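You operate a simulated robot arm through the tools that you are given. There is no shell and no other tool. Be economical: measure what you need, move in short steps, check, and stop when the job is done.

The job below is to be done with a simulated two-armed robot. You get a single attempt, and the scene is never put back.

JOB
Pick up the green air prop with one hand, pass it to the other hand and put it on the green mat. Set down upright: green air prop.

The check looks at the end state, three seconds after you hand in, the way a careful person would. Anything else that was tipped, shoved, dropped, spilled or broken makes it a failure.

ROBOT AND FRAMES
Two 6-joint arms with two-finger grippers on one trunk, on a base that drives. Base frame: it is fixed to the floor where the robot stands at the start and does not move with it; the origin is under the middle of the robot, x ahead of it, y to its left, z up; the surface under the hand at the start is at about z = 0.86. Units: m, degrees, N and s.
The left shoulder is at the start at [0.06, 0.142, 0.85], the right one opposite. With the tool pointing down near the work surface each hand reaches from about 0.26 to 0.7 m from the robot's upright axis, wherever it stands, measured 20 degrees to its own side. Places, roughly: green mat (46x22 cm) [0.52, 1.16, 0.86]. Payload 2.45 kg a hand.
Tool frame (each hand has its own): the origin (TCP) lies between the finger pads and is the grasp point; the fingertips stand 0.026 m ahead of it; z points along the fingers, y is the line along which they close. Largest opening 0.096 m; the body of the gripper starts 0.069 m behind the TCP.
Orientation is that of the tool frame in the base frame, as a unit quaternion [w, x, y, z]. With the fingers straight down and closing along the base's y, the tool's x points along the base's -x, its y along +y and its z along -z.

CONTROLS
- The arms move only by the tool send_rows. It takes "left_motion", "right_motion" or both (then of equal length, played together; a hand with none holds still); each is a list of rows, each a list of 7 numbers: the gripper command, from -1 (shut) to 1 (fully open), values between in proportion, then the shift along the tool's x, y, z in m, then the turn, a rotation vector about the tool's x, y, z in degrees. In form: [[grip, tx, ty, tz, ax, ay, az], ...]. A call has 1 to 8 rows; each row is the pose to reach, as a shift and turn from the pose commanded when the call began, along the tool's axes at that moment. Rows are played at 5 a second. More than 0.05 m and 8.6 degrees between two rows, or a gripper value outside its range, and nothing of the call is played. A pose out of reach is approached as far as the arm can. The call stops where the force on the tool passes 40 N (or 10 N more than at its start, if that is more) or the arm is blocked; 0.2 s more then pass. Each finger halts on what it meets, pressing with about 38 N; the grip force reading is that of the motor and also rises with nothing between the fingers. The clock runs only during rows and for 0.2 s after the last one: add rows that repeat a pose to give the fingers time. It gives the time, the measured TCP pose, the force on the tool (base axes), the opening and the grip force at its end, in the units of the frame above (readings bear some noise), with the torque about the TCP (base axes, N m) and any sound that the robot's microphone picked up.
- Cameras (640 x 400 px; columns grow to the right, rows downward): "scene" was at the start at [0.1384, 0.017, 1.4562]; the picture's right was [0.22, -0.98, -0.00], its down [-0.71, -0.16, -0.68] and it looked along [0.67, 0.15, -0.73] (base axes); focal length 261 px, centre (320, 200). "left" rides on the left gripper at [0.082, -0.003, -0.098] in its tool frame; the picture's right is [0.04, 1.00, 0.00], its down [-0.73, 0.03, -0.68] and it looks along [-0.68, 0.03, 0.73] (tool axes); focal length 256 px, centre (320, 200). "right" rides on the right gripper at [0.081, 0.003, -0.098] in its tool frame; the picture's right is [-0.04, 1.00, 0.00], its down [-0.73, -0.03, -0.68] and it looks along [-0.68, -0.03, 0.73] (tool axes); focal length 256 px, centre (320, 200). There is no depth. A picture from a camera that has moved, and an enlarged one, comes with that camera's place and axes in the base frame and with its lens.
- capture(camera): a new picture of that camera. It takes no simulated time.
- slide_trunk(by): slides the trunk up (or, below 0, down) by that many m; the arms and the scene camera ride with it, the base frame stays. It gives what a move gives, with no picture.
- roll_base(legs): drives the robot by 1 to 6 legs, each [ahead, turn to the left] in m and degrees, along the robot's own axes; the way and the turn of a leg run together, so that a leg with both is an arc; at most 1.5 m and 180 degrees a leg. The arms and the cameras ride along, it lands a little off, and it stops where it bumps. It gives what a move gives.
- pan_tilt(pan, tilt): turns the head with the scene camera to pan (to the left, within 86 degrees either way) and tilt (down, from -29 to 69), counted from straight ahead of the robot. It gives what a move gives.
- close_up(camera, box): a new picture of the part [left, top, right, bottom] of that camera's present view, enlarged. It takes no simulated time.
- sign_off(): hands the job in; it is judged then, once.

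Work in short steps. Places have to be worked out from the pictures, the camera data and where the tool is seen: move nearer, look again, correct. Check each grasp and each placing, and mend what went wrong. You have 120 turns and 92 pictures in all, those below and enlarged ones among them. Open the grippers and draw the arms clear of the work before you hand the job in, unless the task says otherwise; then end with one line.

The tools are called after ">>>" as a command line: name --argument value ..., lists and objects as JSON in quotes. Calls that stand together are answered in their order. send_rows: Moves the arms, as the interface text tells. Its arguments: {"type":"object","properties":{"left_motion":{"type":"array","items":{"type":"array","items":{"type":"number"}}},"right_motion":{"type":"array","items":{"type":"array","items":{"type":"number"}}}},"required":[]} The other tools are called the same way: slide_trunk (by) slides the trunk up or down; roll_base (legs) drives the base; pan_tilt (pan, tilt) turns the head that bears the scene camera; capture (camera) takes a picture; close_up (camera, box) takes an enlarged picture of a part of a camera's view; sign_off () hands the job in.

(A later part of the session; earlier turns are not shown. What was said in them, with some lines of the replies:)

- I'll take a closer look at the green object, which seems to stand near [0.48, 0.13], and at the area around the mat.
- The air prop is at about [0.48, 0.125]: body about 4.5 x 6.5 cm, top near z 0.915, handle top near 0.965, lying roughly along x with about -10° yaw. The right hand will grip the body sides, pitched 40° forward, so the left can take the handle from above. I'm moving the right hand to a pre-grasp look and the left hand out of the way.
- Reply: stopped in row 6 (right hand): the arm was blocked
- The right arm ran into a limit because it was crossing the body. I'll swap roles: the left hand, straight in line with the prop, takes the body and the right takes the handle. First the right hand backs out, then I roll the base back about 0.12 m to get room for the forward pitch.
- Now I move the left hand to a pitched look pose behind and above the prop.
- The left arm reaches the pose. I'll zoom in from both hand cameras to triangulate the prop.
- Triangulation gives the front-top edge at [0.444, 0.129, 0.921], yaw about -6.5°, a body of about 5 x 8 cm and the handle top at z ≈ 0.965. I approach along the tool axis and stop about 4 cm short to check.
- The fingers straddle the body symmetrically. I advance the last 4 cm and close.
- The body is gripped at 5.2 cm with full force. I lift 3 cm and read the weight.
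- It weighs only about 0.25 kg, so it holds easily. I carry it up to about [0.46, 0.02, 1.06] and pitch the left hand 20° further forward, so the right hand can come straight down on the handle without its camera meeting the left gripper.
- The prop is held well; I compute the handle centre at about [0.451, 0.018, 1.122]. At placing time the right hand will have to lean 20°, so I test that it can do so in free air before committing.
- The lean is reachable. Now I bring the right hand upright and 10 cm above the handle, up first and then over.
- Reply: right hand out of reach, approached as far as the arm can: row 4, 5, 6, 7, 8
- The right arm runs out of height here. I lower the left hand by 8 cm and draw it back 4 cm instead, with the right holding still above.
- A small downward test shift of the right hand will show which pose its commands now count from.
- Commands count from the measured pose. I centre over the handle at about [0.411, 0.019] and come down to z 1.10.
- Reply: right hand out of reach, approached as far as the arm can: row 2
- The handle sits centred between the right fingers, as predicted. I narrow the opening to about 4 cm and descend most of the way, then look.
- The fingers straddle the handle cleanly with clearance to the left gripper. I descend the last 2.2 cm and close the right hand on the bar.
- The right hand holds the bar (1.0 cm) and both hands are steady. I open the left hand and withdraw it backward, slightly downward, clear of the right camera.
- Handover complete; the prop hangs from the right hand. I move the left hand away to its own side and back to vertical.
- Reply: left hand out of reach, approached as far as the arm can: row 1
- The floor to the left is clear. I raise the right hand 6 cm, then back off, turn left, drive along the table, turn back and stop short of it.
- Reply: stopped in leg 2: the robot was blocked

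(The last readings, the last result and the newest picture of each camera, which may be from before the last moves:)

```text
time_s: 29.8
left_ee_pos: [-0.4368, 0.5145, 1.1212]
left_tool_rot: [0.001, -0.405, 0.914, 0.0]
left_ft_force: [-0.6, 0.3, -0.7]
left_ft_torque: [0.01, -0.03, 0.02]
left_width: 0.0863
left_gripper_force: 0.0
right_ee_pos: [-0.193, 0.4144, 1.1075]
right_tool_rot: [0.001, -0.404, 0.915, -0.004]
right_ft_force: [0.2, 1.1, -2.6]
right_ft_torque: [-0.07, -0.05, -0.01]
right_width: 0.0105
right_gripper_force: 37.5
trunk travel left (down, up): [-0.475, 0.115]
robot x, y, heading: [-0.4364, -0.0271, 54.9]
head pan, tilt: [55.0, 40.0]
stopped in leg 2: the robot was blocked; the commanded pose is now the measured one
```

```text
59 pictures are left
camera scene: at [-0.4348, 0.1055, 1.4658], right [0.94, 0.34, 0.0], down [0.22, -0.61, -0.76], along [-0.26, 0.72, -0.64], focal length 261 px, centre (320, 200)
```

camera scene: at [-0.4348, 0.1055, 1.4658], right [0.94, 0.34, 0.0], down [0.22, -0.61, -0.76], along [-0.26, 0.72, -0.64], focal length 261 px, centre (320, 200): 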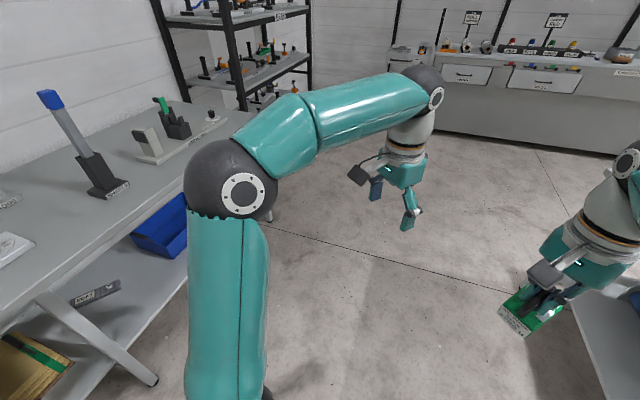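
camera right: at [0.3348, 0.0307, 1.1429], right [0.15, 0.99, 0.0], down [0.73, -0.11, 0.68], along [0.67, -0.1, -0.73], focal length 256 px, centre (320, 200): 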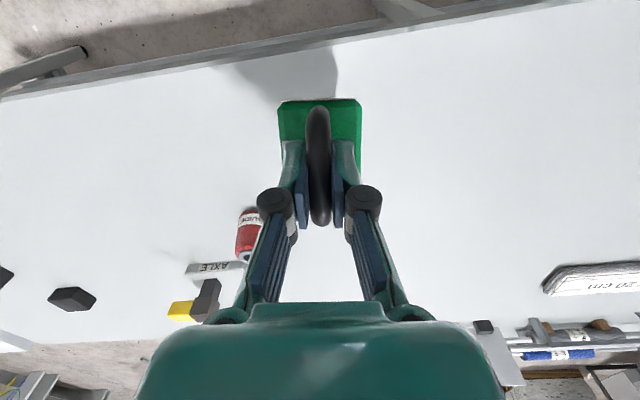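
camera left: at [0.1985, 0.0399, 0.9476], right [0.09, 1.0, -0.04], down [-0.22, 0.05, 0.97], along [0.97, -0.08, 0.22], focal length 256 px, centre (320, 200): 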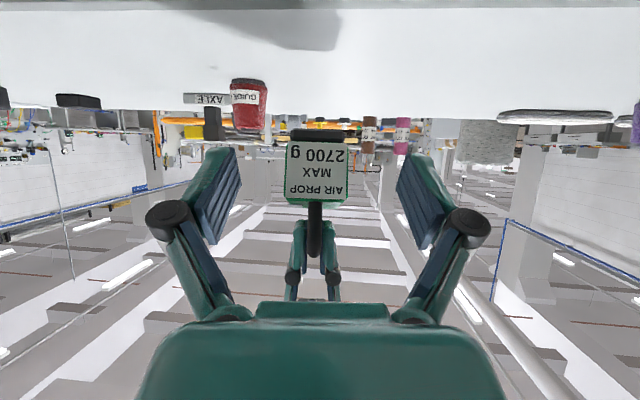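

The turn was blocked at 55°; there is another bench behind. I look around before moving further.

>>> pan_tilt --pan 86 --tilt 50

>>> capture --camera "scene"

>>> pan_tilt --pan -50 --tilt 50

>>> capture --camera "scene"

>>> pan_tilt --pan 0 --tilt 60

>>> capture --camera "scene"

```text
time_s: 30.8
left_ee_pos: [-0.4349, 0.515, 1.1225]
left_tool_rot: [0.001, -0.405, 0.914, -0.001]
left_ft_force: [0.1, -0.2, 0.4]
left_ft_torque: [0.01, 0.0, 0.02]
left_width: 0.0863
left_gripper_force: 0.1
right_ee_pos: [-0.1906, 0.4122, 1.1075]
right_tool_rot: [0.0, -0.404, 0.915, -0.002]
right_ft_force: [-0.2, -0.6, -2.4]
right_ft_torque: [-0.03, 0.04, -0.02]
right_width: 0.0104
right_gripper_force: 37.4
trunk travel left (down, up): [-0.475, 0.115]
robot x, y, heading: [-0.4362, -0.0262, 55.1]
head pan, tilt: [85.9, 50.0]
```

```text
58 pictures are left
camera scene: at [-0.4634, 0.0723, 1.4519], right [0.63, 0.78, 0.0], down [0.59, -0.48, -0.64], along [-0.5, 0.4, -0.77], focal length 261 px, centre (320, 200)
```

scene: 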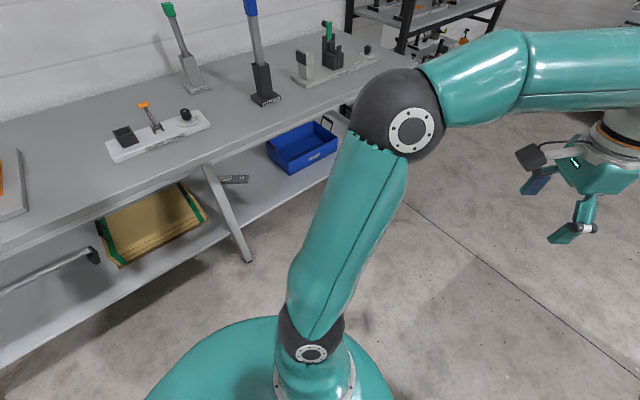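

```text
time_s: 33.0
left_ee_pos: [-0.4356, 0.5148, 1.122]
left_tool_rot: [0.001, -0.405, 0.914, 0.001]
left_ft_force: [0.6, -0.3, -0.9]
left_ft_torque: [0.01, 0.01, 0.01]
left_width: 0.0865
left_gripper_force: 0.1
right_ee_pos: [-0.1914, 0.4138, 1.1074]
right_tool_rot: [0.001, -0.404, 0.915, -0.003]
right_ft_force: [0.3, 1.0, -2.6]
right_ft_torque: [-0.07, 0.01, 0.0]
right_width: 0.0103
right_gripper_force: 36.9
trunk travel left (down, up): [-0.475, 0.115]
robot x, y, heading: [-0.4357, -0.0311, 55.4]
head pan, tilt: [-50.0, 50.0]
```

```text
57 pictures are left
camera scene: at [-0.3271, 0.0308, 1.4518], right [0.09, -1.0, 0.0], down [-0.76, -0.07, -0.64], along [0.64, 0.06, -0.77], focal length 261 px, centre (320, 200)
```

scene: 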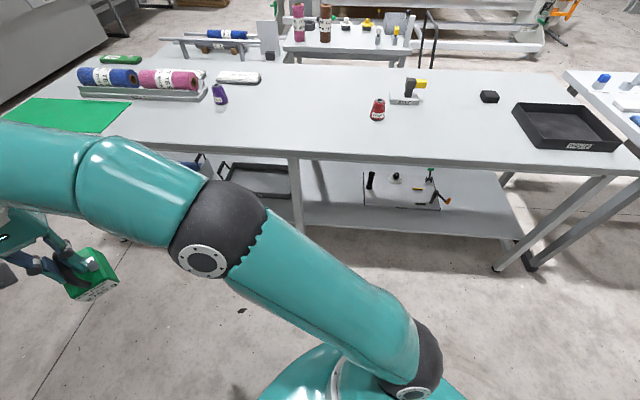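

```text
time_s: 34.2
left_ee_pos: [-0.435, 0.5144, 1.1215]
left_tool_rot: [0.001, -0.404, 0.915, 0.0]
left_ft_force: [0.1, -0.3, 0.4]
left_ft_torque: [0.01, -0.03, -0.01]
left_width: 0.0865
left_gripper_force: 0.0
right_ee_pos: [-0.1917, 0.4131, 1.1071]
right_tool_rot: [0.001, -0.404, 0.915, -0.002]
right_ft_force: [-0.4, -0.2, -2.2]
right_ft_torque: [0.02, 0.08, 0.05]
right_width: 0.0104
right_gripper_force: 38.0
trunk travel left (down, up): [-0.475, 0.115]
robot x, y, heading: [-0.44, -0.0277, 55.1]
head pan, tilt: [0.0, 60.0]
```

```text
56 pictures are left
camera scene: at [-0.3656, 0.0785, 1.4393], right [0.82, -0.57, 0.0], down [-0.5, -0.71, -0.5], along [0.29, 0.41, -0.87], focal length 261 px, centre (320, 200)
```

scene: 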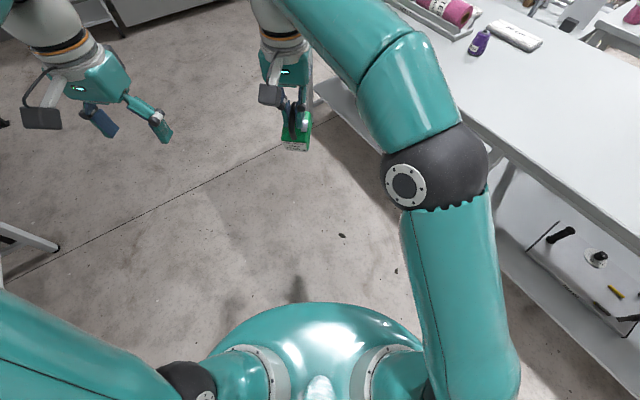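

Nothing near the arms; something unseen behind the base stopped the rotation. I drive forward 0.3 m away from it, then finish the turn.

>>> roll_base --legs '[[0.3, 0], [0, 35]]'

>>> pan_tilt --pan -10 --tilt 40

>>> capture --camera "scene"

```text
time_s: 37.9
left_ee_pos: [-0.5453, 0.6889, 1.1232]
left_tool_rot: [0.002, -0.636, 0.772, 0.0]
left_ft_force: [-0.9, 0.6, -0.4]
left_ft_torque: [0.01, -0.02, -0.02]
left_width: 0.0864
left_gripper_force: 0.1
right_ee_pos: [-0.2838, 0.7305, 1.1064]
right_tool_rot: [0.002, -0.637, 0.771, -0.003]
right_ft_force: [-0.1, 0.1, -2.6]
right_ft_torque: [-0.04, -0.01, -0.02]
right_width: 0.0102
right_gripper_force: 37.5
trunk travel left (down, up): [-0.475, 0.115]
robot x, y, heading: [-0.2435, 0.2243, 87.0]
head pan, tilt: [0.0, 60.0]
stopped in leg 2: the robot was blocked; the commanded pose is now the measured one
```

```text
time_s: 38.8
left_ee_pos: [-0.545, 0.6889, 1.1218]
left_tool_rot: [0.001, -0.636, 0.772, 0.0]
left_ft_force: [-0.5, 0.5, 0.0]
left_ft_torque: [0.01, 0.02, -0.02]
left_width: 0.086
left_gripper_force: 0.1
right_ee_pos: [-0.2839, 0.7302, 1.1098]
right_tool_rot: [0.001, -0.637, 0.77, -0.002]
right_ft_force: [0.8, -0.1, -2.5]
right_ft_torque: [-0.09, -0.04, -0.04]
right_width: 0.0102
right_gripper_force: 38.1
trunk travel left (down, up): [-0.475, 0.115]
robot x, y, heading: [-0.2381, 0.2239, 87.0]
head pan, tilt: [-10.0, 40.0]
```

```text
55 pictures are left
camera scene: at [-0.2186, 0.3684, 1.4659], right [0.97, -0.22, 0.0], down [-0.14, -0.63, -0.77], along [0.17, 0.75, -0.64], focal length 261 px, centre (320, 200)
```

scene: 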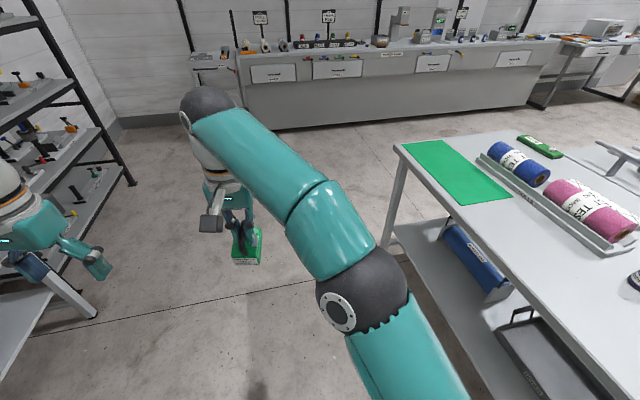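

Heading is 87°, good enough. The mat spans about x 0.41–0.63, y 0.93–1.39. I drive 0.9 m along the table, then turn right.

>>> roll_base --legs '[[0.9, 0], [0, -85]]'

>>> pan_tilt --pan 0 --tilt 50

>>> capture --camera "scene"

```text
time_s: 45.5
left_ee_pos: [-0.1783, 1.6895, 1.1236]
left_tool_rot: [0.001, -0.383, 0.924, 0.001]
left_ft_force: [0.7, 0.8, -0.5]
left_ft_torque: [-0.05, 0.0, 0.03]
left_width: 0.0866
left_gripper_force: 0.0
right_ee_pos: [0.0609, 1.5777, 1.107]
right_tool_rot: [-0.001, -0.384, 0.923, -0.003]
right_ft_force: [0.6, 0.0, -2.1]
right_ft_torque: [0.01, 0.05, 0.05]
right_width: 0.0107
right_gripper_force: 37.5
trunk travel left (down, up): [-0.475, 0.115]
robot x, y, heading: [-0.2033, 1.1457, 52.7]
head pan, tilt: [-10.0, 40.0]
stopped in leg 2: the robot was blocked; the commanded pose is now the measured one
```

```text
time_s: 46.3
left_ee_pos: [-0.1794, 1.6898, 1.1236]
left_tool_rot: [0.002, -0.384, 0.923, 0.001]
left_ft_force: [-0.2, -0.7, -1.1]
left_ft_torque: [0.01, 0.02, 0.02]
left_width: 0.0865
left_gripper_force: 0.1
right_ee_pos: [0.0601, 1.5785, 1.1083]
right_tool_rot: [0.001, -0.384, 0.923, -0.003]
right_ft_force: [0.5, 0.4, -2.1]
right_ft_torque: [-0.04, 0.03, 0.06]
right_width: 0.0103
right_gripper_force: 37.6
trunk travel left (down, up): [-0.475, 0.115]
robot x, y, heading: [-0.2058, 1.1439, 52.9]
head pan, tilt: [0.0, 50.0]
```

```text
54 pictures are left
camera scene: at [-0.1225, 1.2573, 1.4519], right [0.8, -0.6, 0.0], down [-0.46, -0.61, -0.64], along [0.39, 0.51, -0.77], focal length 261 px, centre (320, 200)
```

scene: 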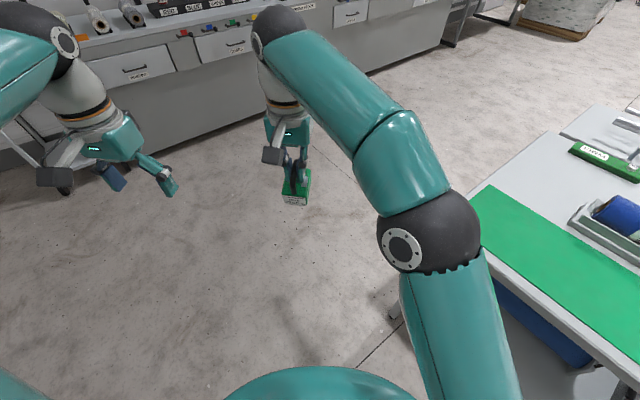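

No contact is visible near the robot. I retry the right turn with a smaller step to see whether it's really blocked.

>>> roll_base --legs '[[0, -15]]'

```text
time_s: 47.6
left_ee_pos: [-0.0378, 1.6653, 1.1232]
left_tool_rot: [0.002, -0.259, 0.966, 0.0]
left_ft_force: [0.0, -0.2, 0.1]
left_ft_torque: [0.04, 0.02, 0.01]
left_width: 0.0864
left_gripper_force: 0.0
right_ee_pos: [0.1647, 1.4942, 1.1075]
right_tool_rot: [0.001, -0.26, 0.966, -0.003]
right_ft_force: [0.0, -0.2, -2.9]
right_ft_torque: [-0.03, 0.06, 0.01]
right_width: 0.0105
right_gripper_force: 38.3
trunk travel left (down, up): [-0.475, 0.115]
robot x, y, heading: [-0.2127, 1.155, 37.6]
head pan, tilt: [0.0, 50.0]
```

That worked, so small steps are fine. I turn to about 19° heading, which puts the mat 20° to the right, and advance a little.

>>> roll_base --legs '[[0, -9], [0, -9], [0.1, 0]]'

>>> capture --camera "scene"

>>> capture --camera "right"

```text
time_s: 50.2
left_ee_pos: [0.2129, 1.6178, 1.1228]
left_tool_rot: [0.001, -0.102, 0.995, 0.0]
left_ft_force: [1.2, -0.9, 0.4]
left_ft_torque: [0.01, 0.13, -0.02]
left_width: 0.0864
left_gripper_force: 0.1
right_ee_pos: [0.3504, 1.3919, 1.1086]
right_tool_rot: [-0.002, -0.103, 0.995, -0.002]
right_ft_force: [0.8, -0.1, -2.8]
right_ft_torque: [0.02, 0.09, 0.02]
right_width: 0.0105
right_gripper_force: 37.7
trunk travel left (down, up): [-0.475, 0.115]
robot x, y, heading: [-0.1187, 1.1974, 19.5]
head pan, tilt: [0.0, 50.0]
```

```text
53 pictures are left
camera scene: at [0.0148, 1.2445, 1.4515], right [0.33, -0.94, 0.0], down [-0.72, -0.26, -0.64], along [0.6, 0.22, -0.77], focal length 261 px, centre (320, 200)
```

scene: 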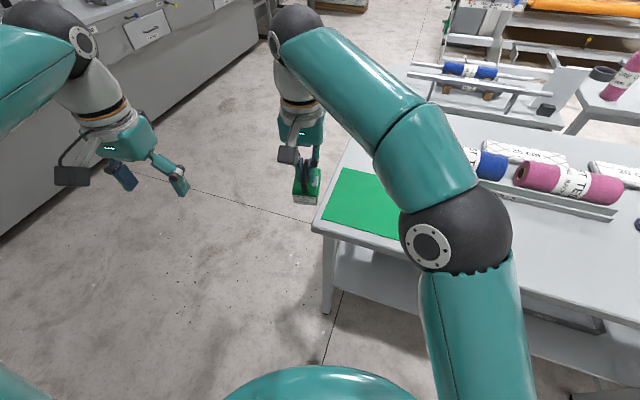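

```text
52 pictures are left
camera right: at [0.2705, 1.3796, 1.2058], right [-0.16, 0.99, 0.0], down [0.73, 0.12, 0.68], along [0.67, 0.11, -0.74], focal length 256 px, centre (320, 200)
```

right: 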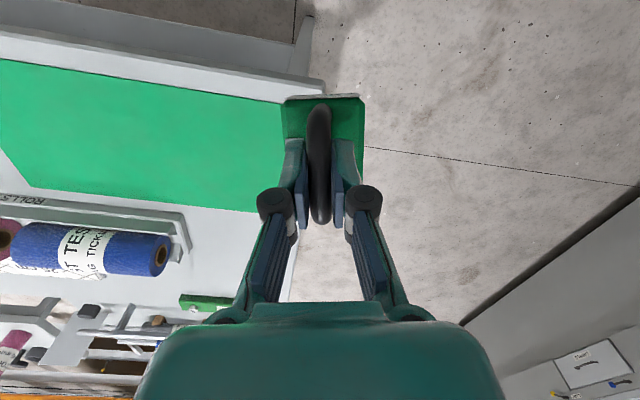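

The mat lies ahead and right of the prop. I move the right hand over the mat to about [0.50, 1.19], still high.

>>> send_rows --right_motion '[[-1, -0.018, -0.038, 0.005, 0, 0, 0], [-1, -0.035, -0.076, 0.01, 0, 0, 0], [-1, -0.053, -0.114, 0.015, 0, 0, 0], [-1, -0.071, -0.151, 0.02, 0, 0, 0], [-1, -0.088, -0.189, 0.025, 0, 0, 0], [-1, -0.106, -0.227, 0.03, 0, 0, 0]]'

>>> send_rows --right_motion '[[-1, 0, 0, 0.01, 0, 5, 0], [-1, 0, 0, 0.02, 0, 10, 0], [-1, 0, 0, 0.03, 0, 15, 0], [-1, 0, 0, 0.04, 0, 20, 0], [-1, 0, 0, 0.04, 0, 20, 0]]'

>>> capture --camera "scene"

>>> capture --camera "right"

>>> capture --camera "left"

```text
time_s: 51.6
left_ee_pos: [0.2095, 1.6178, 1.1249]
left_tool_rot: [0.001, -0.103, 0.995, -0.001]
left_ft_force: [0.2, 0.3, 0.4]
left_ft_torque: [0.02, 0.01, -0.03]
left_width: 0.0863
left_gripper_force: 0.0
right_ee_pos: [0.5017, 1.1898, 1.081]
right_tool_rot: [0.0, -0.102, 0.995, -0.002]
right_ft_force: [0.1, 0.0, -3.5]
right_ft_torque: [0.0, 0.06, 0.0]
right_width: 0.0103
right_gripper_force: 37.2
trunk travel left (down, up): [-0.475, 0.115]
robot x, y, heading: [-0.1169, 1.1976, 19.5]
head pan, tilt: [0.0, 50.0]
```

```text
time_s: 52.8
left_ee_pos: [0.2099, 1.6184, 1.1248]
left_tool_rot: [0.002, -0.102, 0.995, 0.0]
left_ft_force: [-0.6, 0.0, -0.2]
left_ft_torque: [0.01, 0.01, 0.0]
left_width: 0.0864
left_gripper_force: 0.1
right_ee_pos: [0.4735, 1.1847, 1.0246]
right_tool_rot: [-0.172, -0.101, 0.98, -0.02]
right_ft_force: [-0.2, 0.4, -1.7]
right_ft_torque: [0.01, -0.01, 0.0]
right_width: 0.0108
right_gripper_force: 37.7
right hand out of reach, approached as far as the arm can: row 2, 3, 4, 5
trunk travel left (down, up): [-0.475, 0.115]
robot x, y, heading: [-0.1189, 1.1944, 19.8]
head pan, tilt: [0.0, 50.0]
```

```text
51 pictures are left
camera scene: at [0.0111, 1.2453, 1.4519], right [0.34, -0.94, 0.0], down [-0.72, -0.26, -0.64], along [0.61, 0.22, -0.77], focal length 261 px, centre (320, 200)
```

scene: 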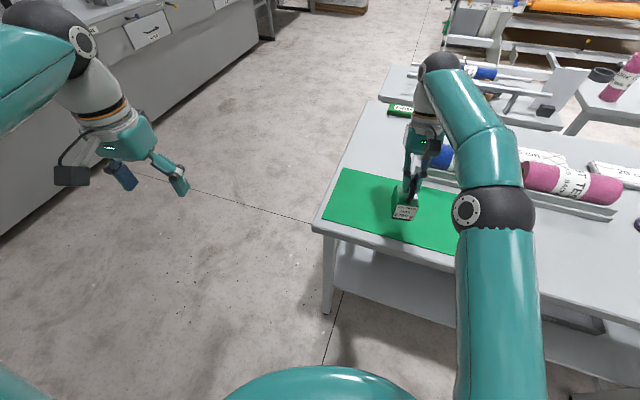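

```text
50 pictures are left
camera right: at [0.4311, 1.1805, 1.1446], right [-0.17, 0.99, -0.02], down [0.91, 0.16, 0.39], along [0.39, 0.05, -0.92], focal length 256 px, centre (320, 200)
```

right: 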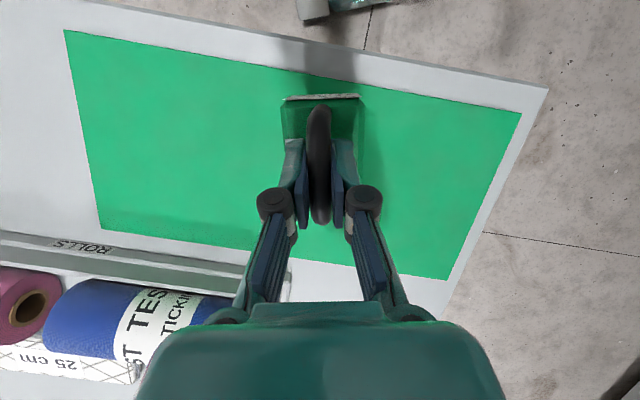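

```text
49 pictures are left
camera left: at [0.1314, 1.599, 1.2227], right [-0.24, 0.97, 0.0], down [0.71, 0.18, 0.68], along [0.66, 0.16, -0.73], focal length 256 px, centre (320, 200)
```

left: 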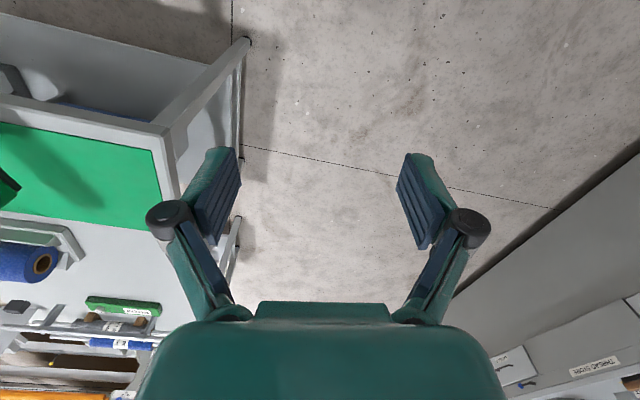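

The lean was reached. I zoom in on the prop to judge whether it hangs upright.

>>> close_up --camera "scene" --box '[370, 160, 450, 230]'

>>> close_up --camera "right" --box '[250, 70, 390, 240]'

```text
5.71 times, centred on (410, 195) of scene
camera zoom: at [0.0111, 1.2453, 1.4519], right [0.34, -0.94, 0.0], down [-0.72, -0.26, -0.64], along [0.61, 0.22, -0.77], focal length 1492 px, centre (-194, 229)
```

zoom: 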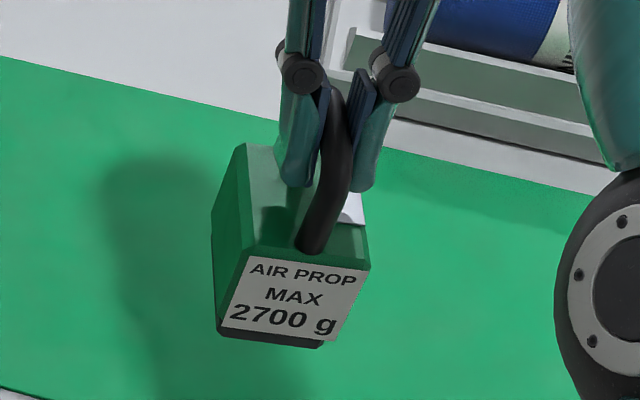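

```text
2.35 times, centred on (320, 155) of right
camera zoom: at [0.4311, 1.1805, 1.1446], right [-0.17, 0.99, -0.02], down [0.91, 0.16, 0.39], along [0.39, 0.05, -0.92], focal length 602 px, centre (320, 306)
```

zoom: 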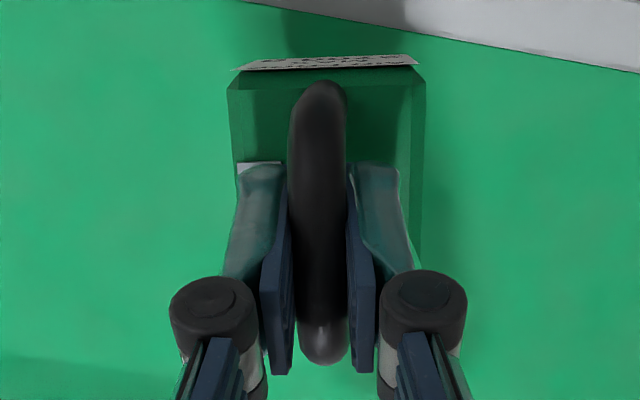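

Sideways it is upright. I zoom tighter to check the pitch from the label foreshortening.

>>> close_up --camera "right" --box '[280, 80, 370, 125]'

```text
7.11 times, centred on (325, 102) of right
camera zoom: at [0.4311, 1.1805, 1.1446], right [-0.17, 0.99, -0.02], down [0.91, 0.16, 0.39], along [0.39, 0.05, -0.92], focal length 1820 px, centre (284, 893)
```

zoom: 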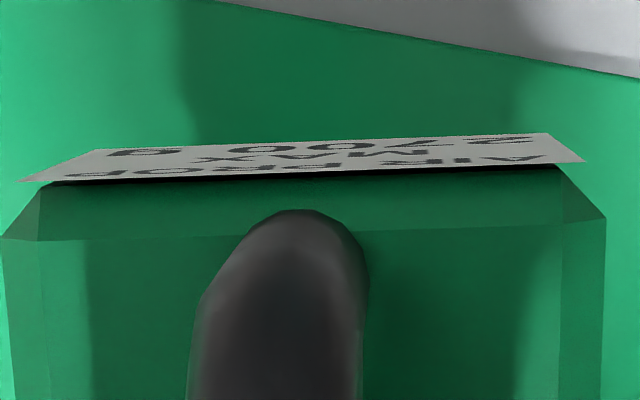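

The prop leans about 2–3° too far forward, so I take that off. I also move 3 cm further onto the mat and lower to about 1 cm above it.

>>> send_rows --right_motion '[[-1, -0.015, -0.002, 0.012, 0, -1, 0], [-1, -0.03, -0.004, 0.025, 0, -2, 0], [-1, -0.0447, -0.006, 0.037, 0, -2.5, 0], [-1, -0.0447, -0.006, 0.037, 0, -2.5, 0]]'

>>> close_up --camera "scene" --box '[360, 130, 470, 230]'

>>> capture --camera "right"

```text
time_s: 53.8
left_ee_pos: [0.2099, 1.6199, 1.1248]
left_tool_rot: [0.002, -0.101, 0.995, -0.001]
left_ft_force: [0.0, 0.0, -0.7]
left_ft_torque: [0.0, -0.03, -0.02]
left_width: 0.0863
left_gripper_force: 0.0
right_ee_pos: [0.5027, 1.1849, 0.9756]
right_tool_rot: [-0.152, -0.101, 0.983, -0.018]
right_ft_force: [-0.8, 1.0, -3.0]
right_ft_torque: [-0.03, 0.03, -0.01]
right_width: 0.0102
right_gripper_force: 37.6
trunk travel left (down, up): [-0.475, 0.115]
robot x, y, heading: [-0.1192, 1.1995, 19.8]
head pan, tilt: [0.0, 50.0]
```

```text
4.00 times, centred on (415, 180) of scene
camera zoom: at [0.011, 1.2452, 1.4519], right [0.34, -0.94, 0.0], down [-0.72, -0.26, -0.64], along [0.61, 0.22, -0.77], focal length 1045 px, centre (-60, 280)
```

zoom: 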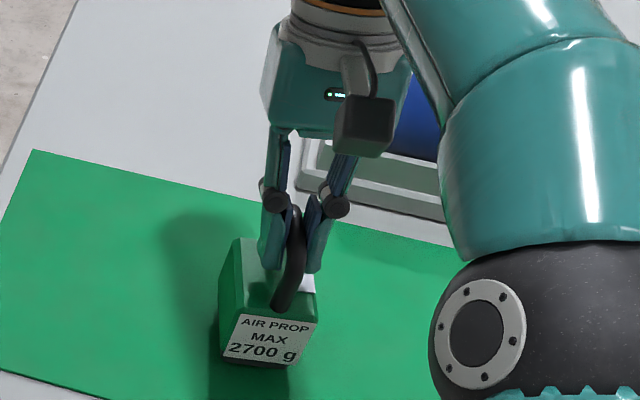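

```text
44 pictures are left
camera right: at [0.4556, 1.1786, 1.0931], right [-0.17, 0.99, -0.02], down [0.89, 0.16, 0.43], along [0.42, 0.06, -0.9], focal length 256 px, centre (320, 200)
```

right: 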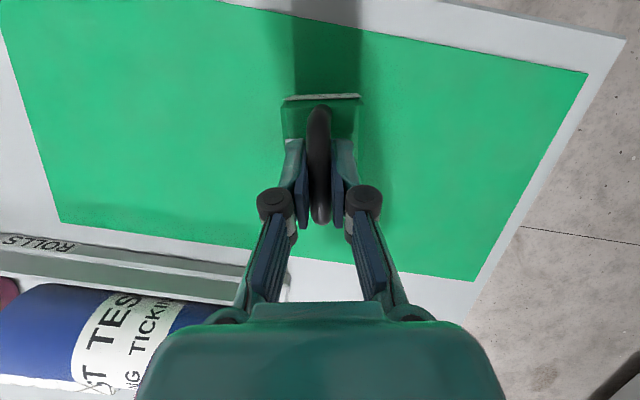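

The prop is well within the mat. I lower it in 3 mm steps to contact.

>>> send_rows --right_motion '[[-1, -0.0009, 0, 0.0029, 0, 0, 0], [-1, -0.0018, 0, 0.0057, 0, 0, 0], [-1, -0.0027, 0, 0.0086, 0, 0, 0], [-1, -0.0027, 0, 0.0086, 0, 0, 0]]'

>>> close_up --camera "scene" --box '[380, 170, 450, 230]'

```text
time_s: 54.8
left_ee_pos: [0.2082, 1.6196, 1.1266]
left_tool_rot: [0.001, -0.102, 0.995, 0.001]
left_ft_force: [-0.2, 0.0, 0.5]
left_ft_torque: [0.01, 0.0, -0.01]
left_width: 0.0864
left_gripper_force: 0.0
right_ee_pos: [0.502, 1.1859, 0.9672]
right_tool_rot: [-0.149, -0.101, 0.984, -0.018]
right_ft_force: [6.8, 5.0, 21.0]
right_ft_torque: [-0.01, -0.03, 0.08]
right_width: 0.0104
right_gripper_force: 37.8
trunk travel left (down, up): [-0.475, 0.115]
robot x, y, heading: [-0.1209, 1.1983, 19.5]
head pan, tilt: [0.0, 50.0]
```

```text
6.67 times, centred on (415, 200) of scene
camera zoom: at [0.0098, 1.2459, 1.4523], right [0.34, -0.94, 0.0], down [-0.72, -0.26, -0.64], along [0.61, 0.21, -0.77], focal length 1741 px, centre (-313, 200)
```

zoom: 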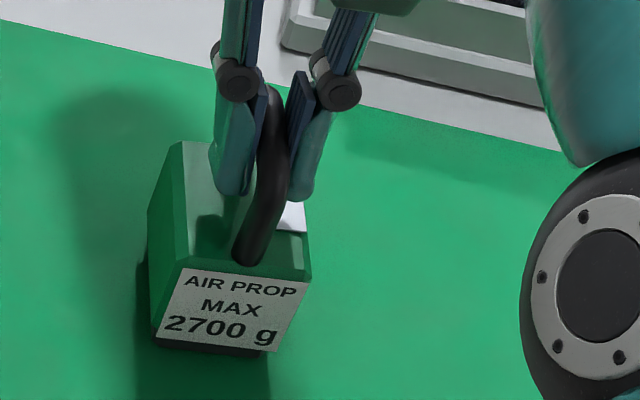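

It makes contact with about 22 N of downward pressure. I relax that slightly, then open the right hand.

>>> send_rows --right_motion '[[-1, 0.0003, 0, -0.001, 0, 0, 0], [-1, 0.0004, 0, -0.0014, 0, 0, 0], [-0.7, 0.0004, 0, -0.0014, 0, 0, 0], [-0.4, 0.0004, 0, -0.0014, 0, 0, 0], [-0.1, 0.0004, 0, -0.0014, 0, 0, 0], [0, 0.0004, 0, -0.0014, 0, 0, 0]]'

>>> close_up --camera "scene" --box '[380, 170, 450, 230]'

>>> close_up --camera "right" --box '[220, 60, 420, 260]'

```text
time_s: 56.2
left_ee_pos: [0.2092, 1.6187, 1.1245]
left_tool_rot: [0.001, -0.102, 0.995, 0.001]
left_ft_force: [0.5, -0.4, -0.1]
left_ft_torque: [0.04, 0.01, -0.03]
left_width: 0.0865
left_gripper_force: 0.1
right_ee_pos: [0.5017, 1.1848, 0.9666]
right_tool_rot: [-0.151, -0.101, 0.983, -0.019]
right_ft_force: [-1.0, 0.5, 0.3]
right_ft_torque: [-0.02, -0.02, 0.03]
right_width: 0.0479
right_gripper_force: 0.1
trunk travel left (down, up): [-0.475, 0.115]
robot x, y, heading: [-0.1183, 1.2011, 19.6]
head pan, tilt: [0.0, 50.0]
```

```text
6.67 times, centred on (415, 200) of scene
camera zoom: at [0.0112, 1.2452, 1.4518], right [0.34, -0.94, 0.0], down [-0.72, -0.26, -0.64], along [0.61, 0.22, -0.77], focal length 1741 px, centre (-313, 200)
```

zoom: 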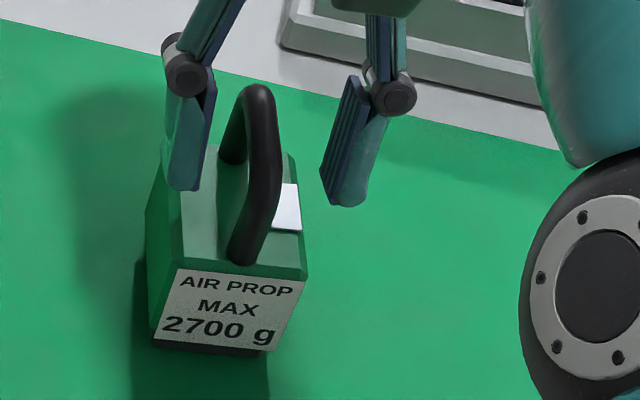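

```text
2.00 times, centred on (320, 160) of right
camera zoom: at [0.4553, 1.1789, 1.0846], right [-0.17, 0.99, -0.02], down [0.89, 0.16, 0.43], along [0.42, 0.06, -0.9], focal length 512 px, centre (320, 280)
```

zoom: 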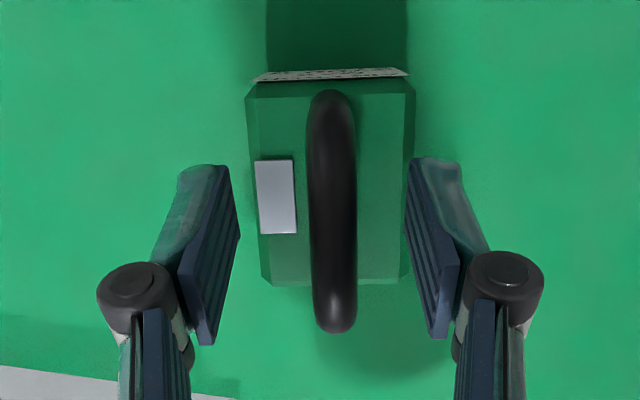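

The prop stands upright and free on the mat. I retract the right hand upward.

>>> send_rows --right_motion '[[0, 0, 0, -0.025, 0, 0, 0], [0, 0.003, 0, -0.05, 0, 0, 0], [0, 0.01, 0, -0.08, 0, -3, 0], [0, 0.03, 0, -0.11, 0, -8, 0], [0, 0.06, 0, -0.14, 0, -13, 0], [0, 0.09, 0, -0.16, 0, -17, 0]]'

>>> capture --camera "scene"

>>> capture --camera "right"

```text
time_s: 57.6
left_ee_pos: [0.208, 1.6188, 1.1258]
left_tool_rot: [0.002, -0.102, 0.995, 0.0]
left_ft_force: [-1.3, 0.1, -0.6]
left_ft_torque: [0.02, -0.05, -0.04]
left_width: 0.0863
left_gripper_force: 0.1
right_ee_pos: [0.4654, 1.1753, 1.1498]
right_tool_rot: [-0.004, -0.102, 0.995, -0.002]
right_ft_force: [-0.1, -0.1, 0.9]
right_ft_torque: [-0.02, -0.02, 0.02]
right_width: 0.0479
right_gripper_force: 0.1
right hand out of reach, approached as far as the arm can: row 1, 2, 3, 4, 5
trunk travel left (down, up): [-0.475, 0.115]
robot x, y, heading: [-0.1208, 1.1979, 19.4]
head pan, tilt: [0.0, 50.0]
```

```text
40 pictures are left
camera scene: at [0.0091, 1.2445, 1.4521], right [0.34, -0.94, 0.0], down [-0.72, -0.26, -0.64], along [0.61, 0.22, -0.77], focal length 261 px, centre (320, 200)
```

scene: 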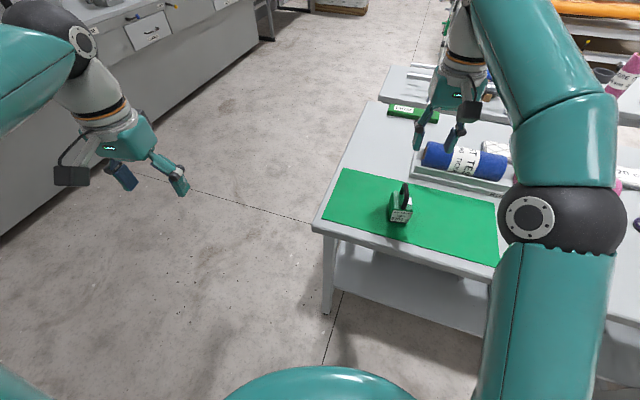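

```text
39 pictures are left
camera right: at [0.3865, 1.1623, 1.2489], right [-0.17, 0.99, -0.01], down [0.73, 0.13, 0.67], along [0.67, 0.11, -0.74], focal length 256 px, centre (320, 200)
```

right: 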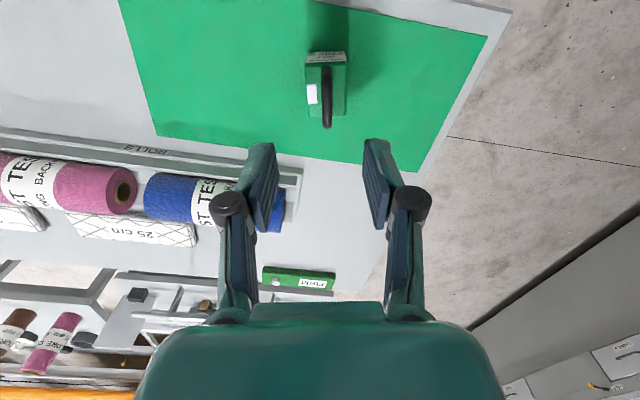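

The prop stands upright on the mat with everything else in place. I open the right hand fully and draw it back toward the robot, clear of the work.

>>> send_rows --right_motion '[[0.3, 0.03, 0, 0, 0, 0, 0], [0.6, 0.06, 0, 0, 0, 0, 0], [1, 0.09, 0, 0, 0, 0, 0], [1, 0.12, 0, 0, 0, 0, 0]]'

>>> close_up --camera "scene" --box '[310, 100, 640, 290]'

```text
time_s: 58.6
left_ee_pos: [0.2085, 1.6191, 1.1252]
left_tool_rot: [0.002, -0.102, 0.995, 0.0]
left_ft_force: [0.7, -0.2, -0.6]
left_ft_torque: [0.0, 0.0, -0.03]
left_width: 0.0863
left_gripper_force: 0.1
right_ee_pos: [0.3462, 1.1502, 1.1457]
right_tool_rot: [-0.004, -0.103, 0.995, -0.004]
right_ft_force: [-1.5, 0.9, -0.1]
right_ft_torque: [-0.04, -0.03, -0.01]
right_width: 0.0964
right_gripper_force: 0.1
trunk travel left (down, up): [-0.475, 0.115]
robot x, y, heading: [-0.123, 1.1957, 19.7]
head pan, tilt: [0.0, 50.0]
```

```text
1.94 times, centred on (475, 195) of scene
camera zoom: at [0.0103, 1.2449, 1.4519], right [0.34, -0.94, 0.0], down [-0.72, -0.26, -0.64], along [0.61, 0.22, -0.77], focal length 506 px, centre (19, 210)
```

zoom: 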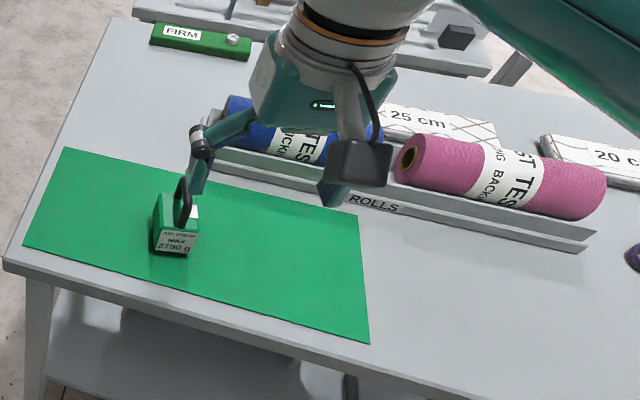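

The prop is upright on the mat, the grippers are open and both hands are clear, so I hand in.

>>> sign_off

```text
The job is handed in.
```

The green air prop was picked up with the left hand, passed to the right hand and set upright on the green mat. The base stopped three times as blocked while turning; I saw no contact on camera but couldn't see directly behind the robot.
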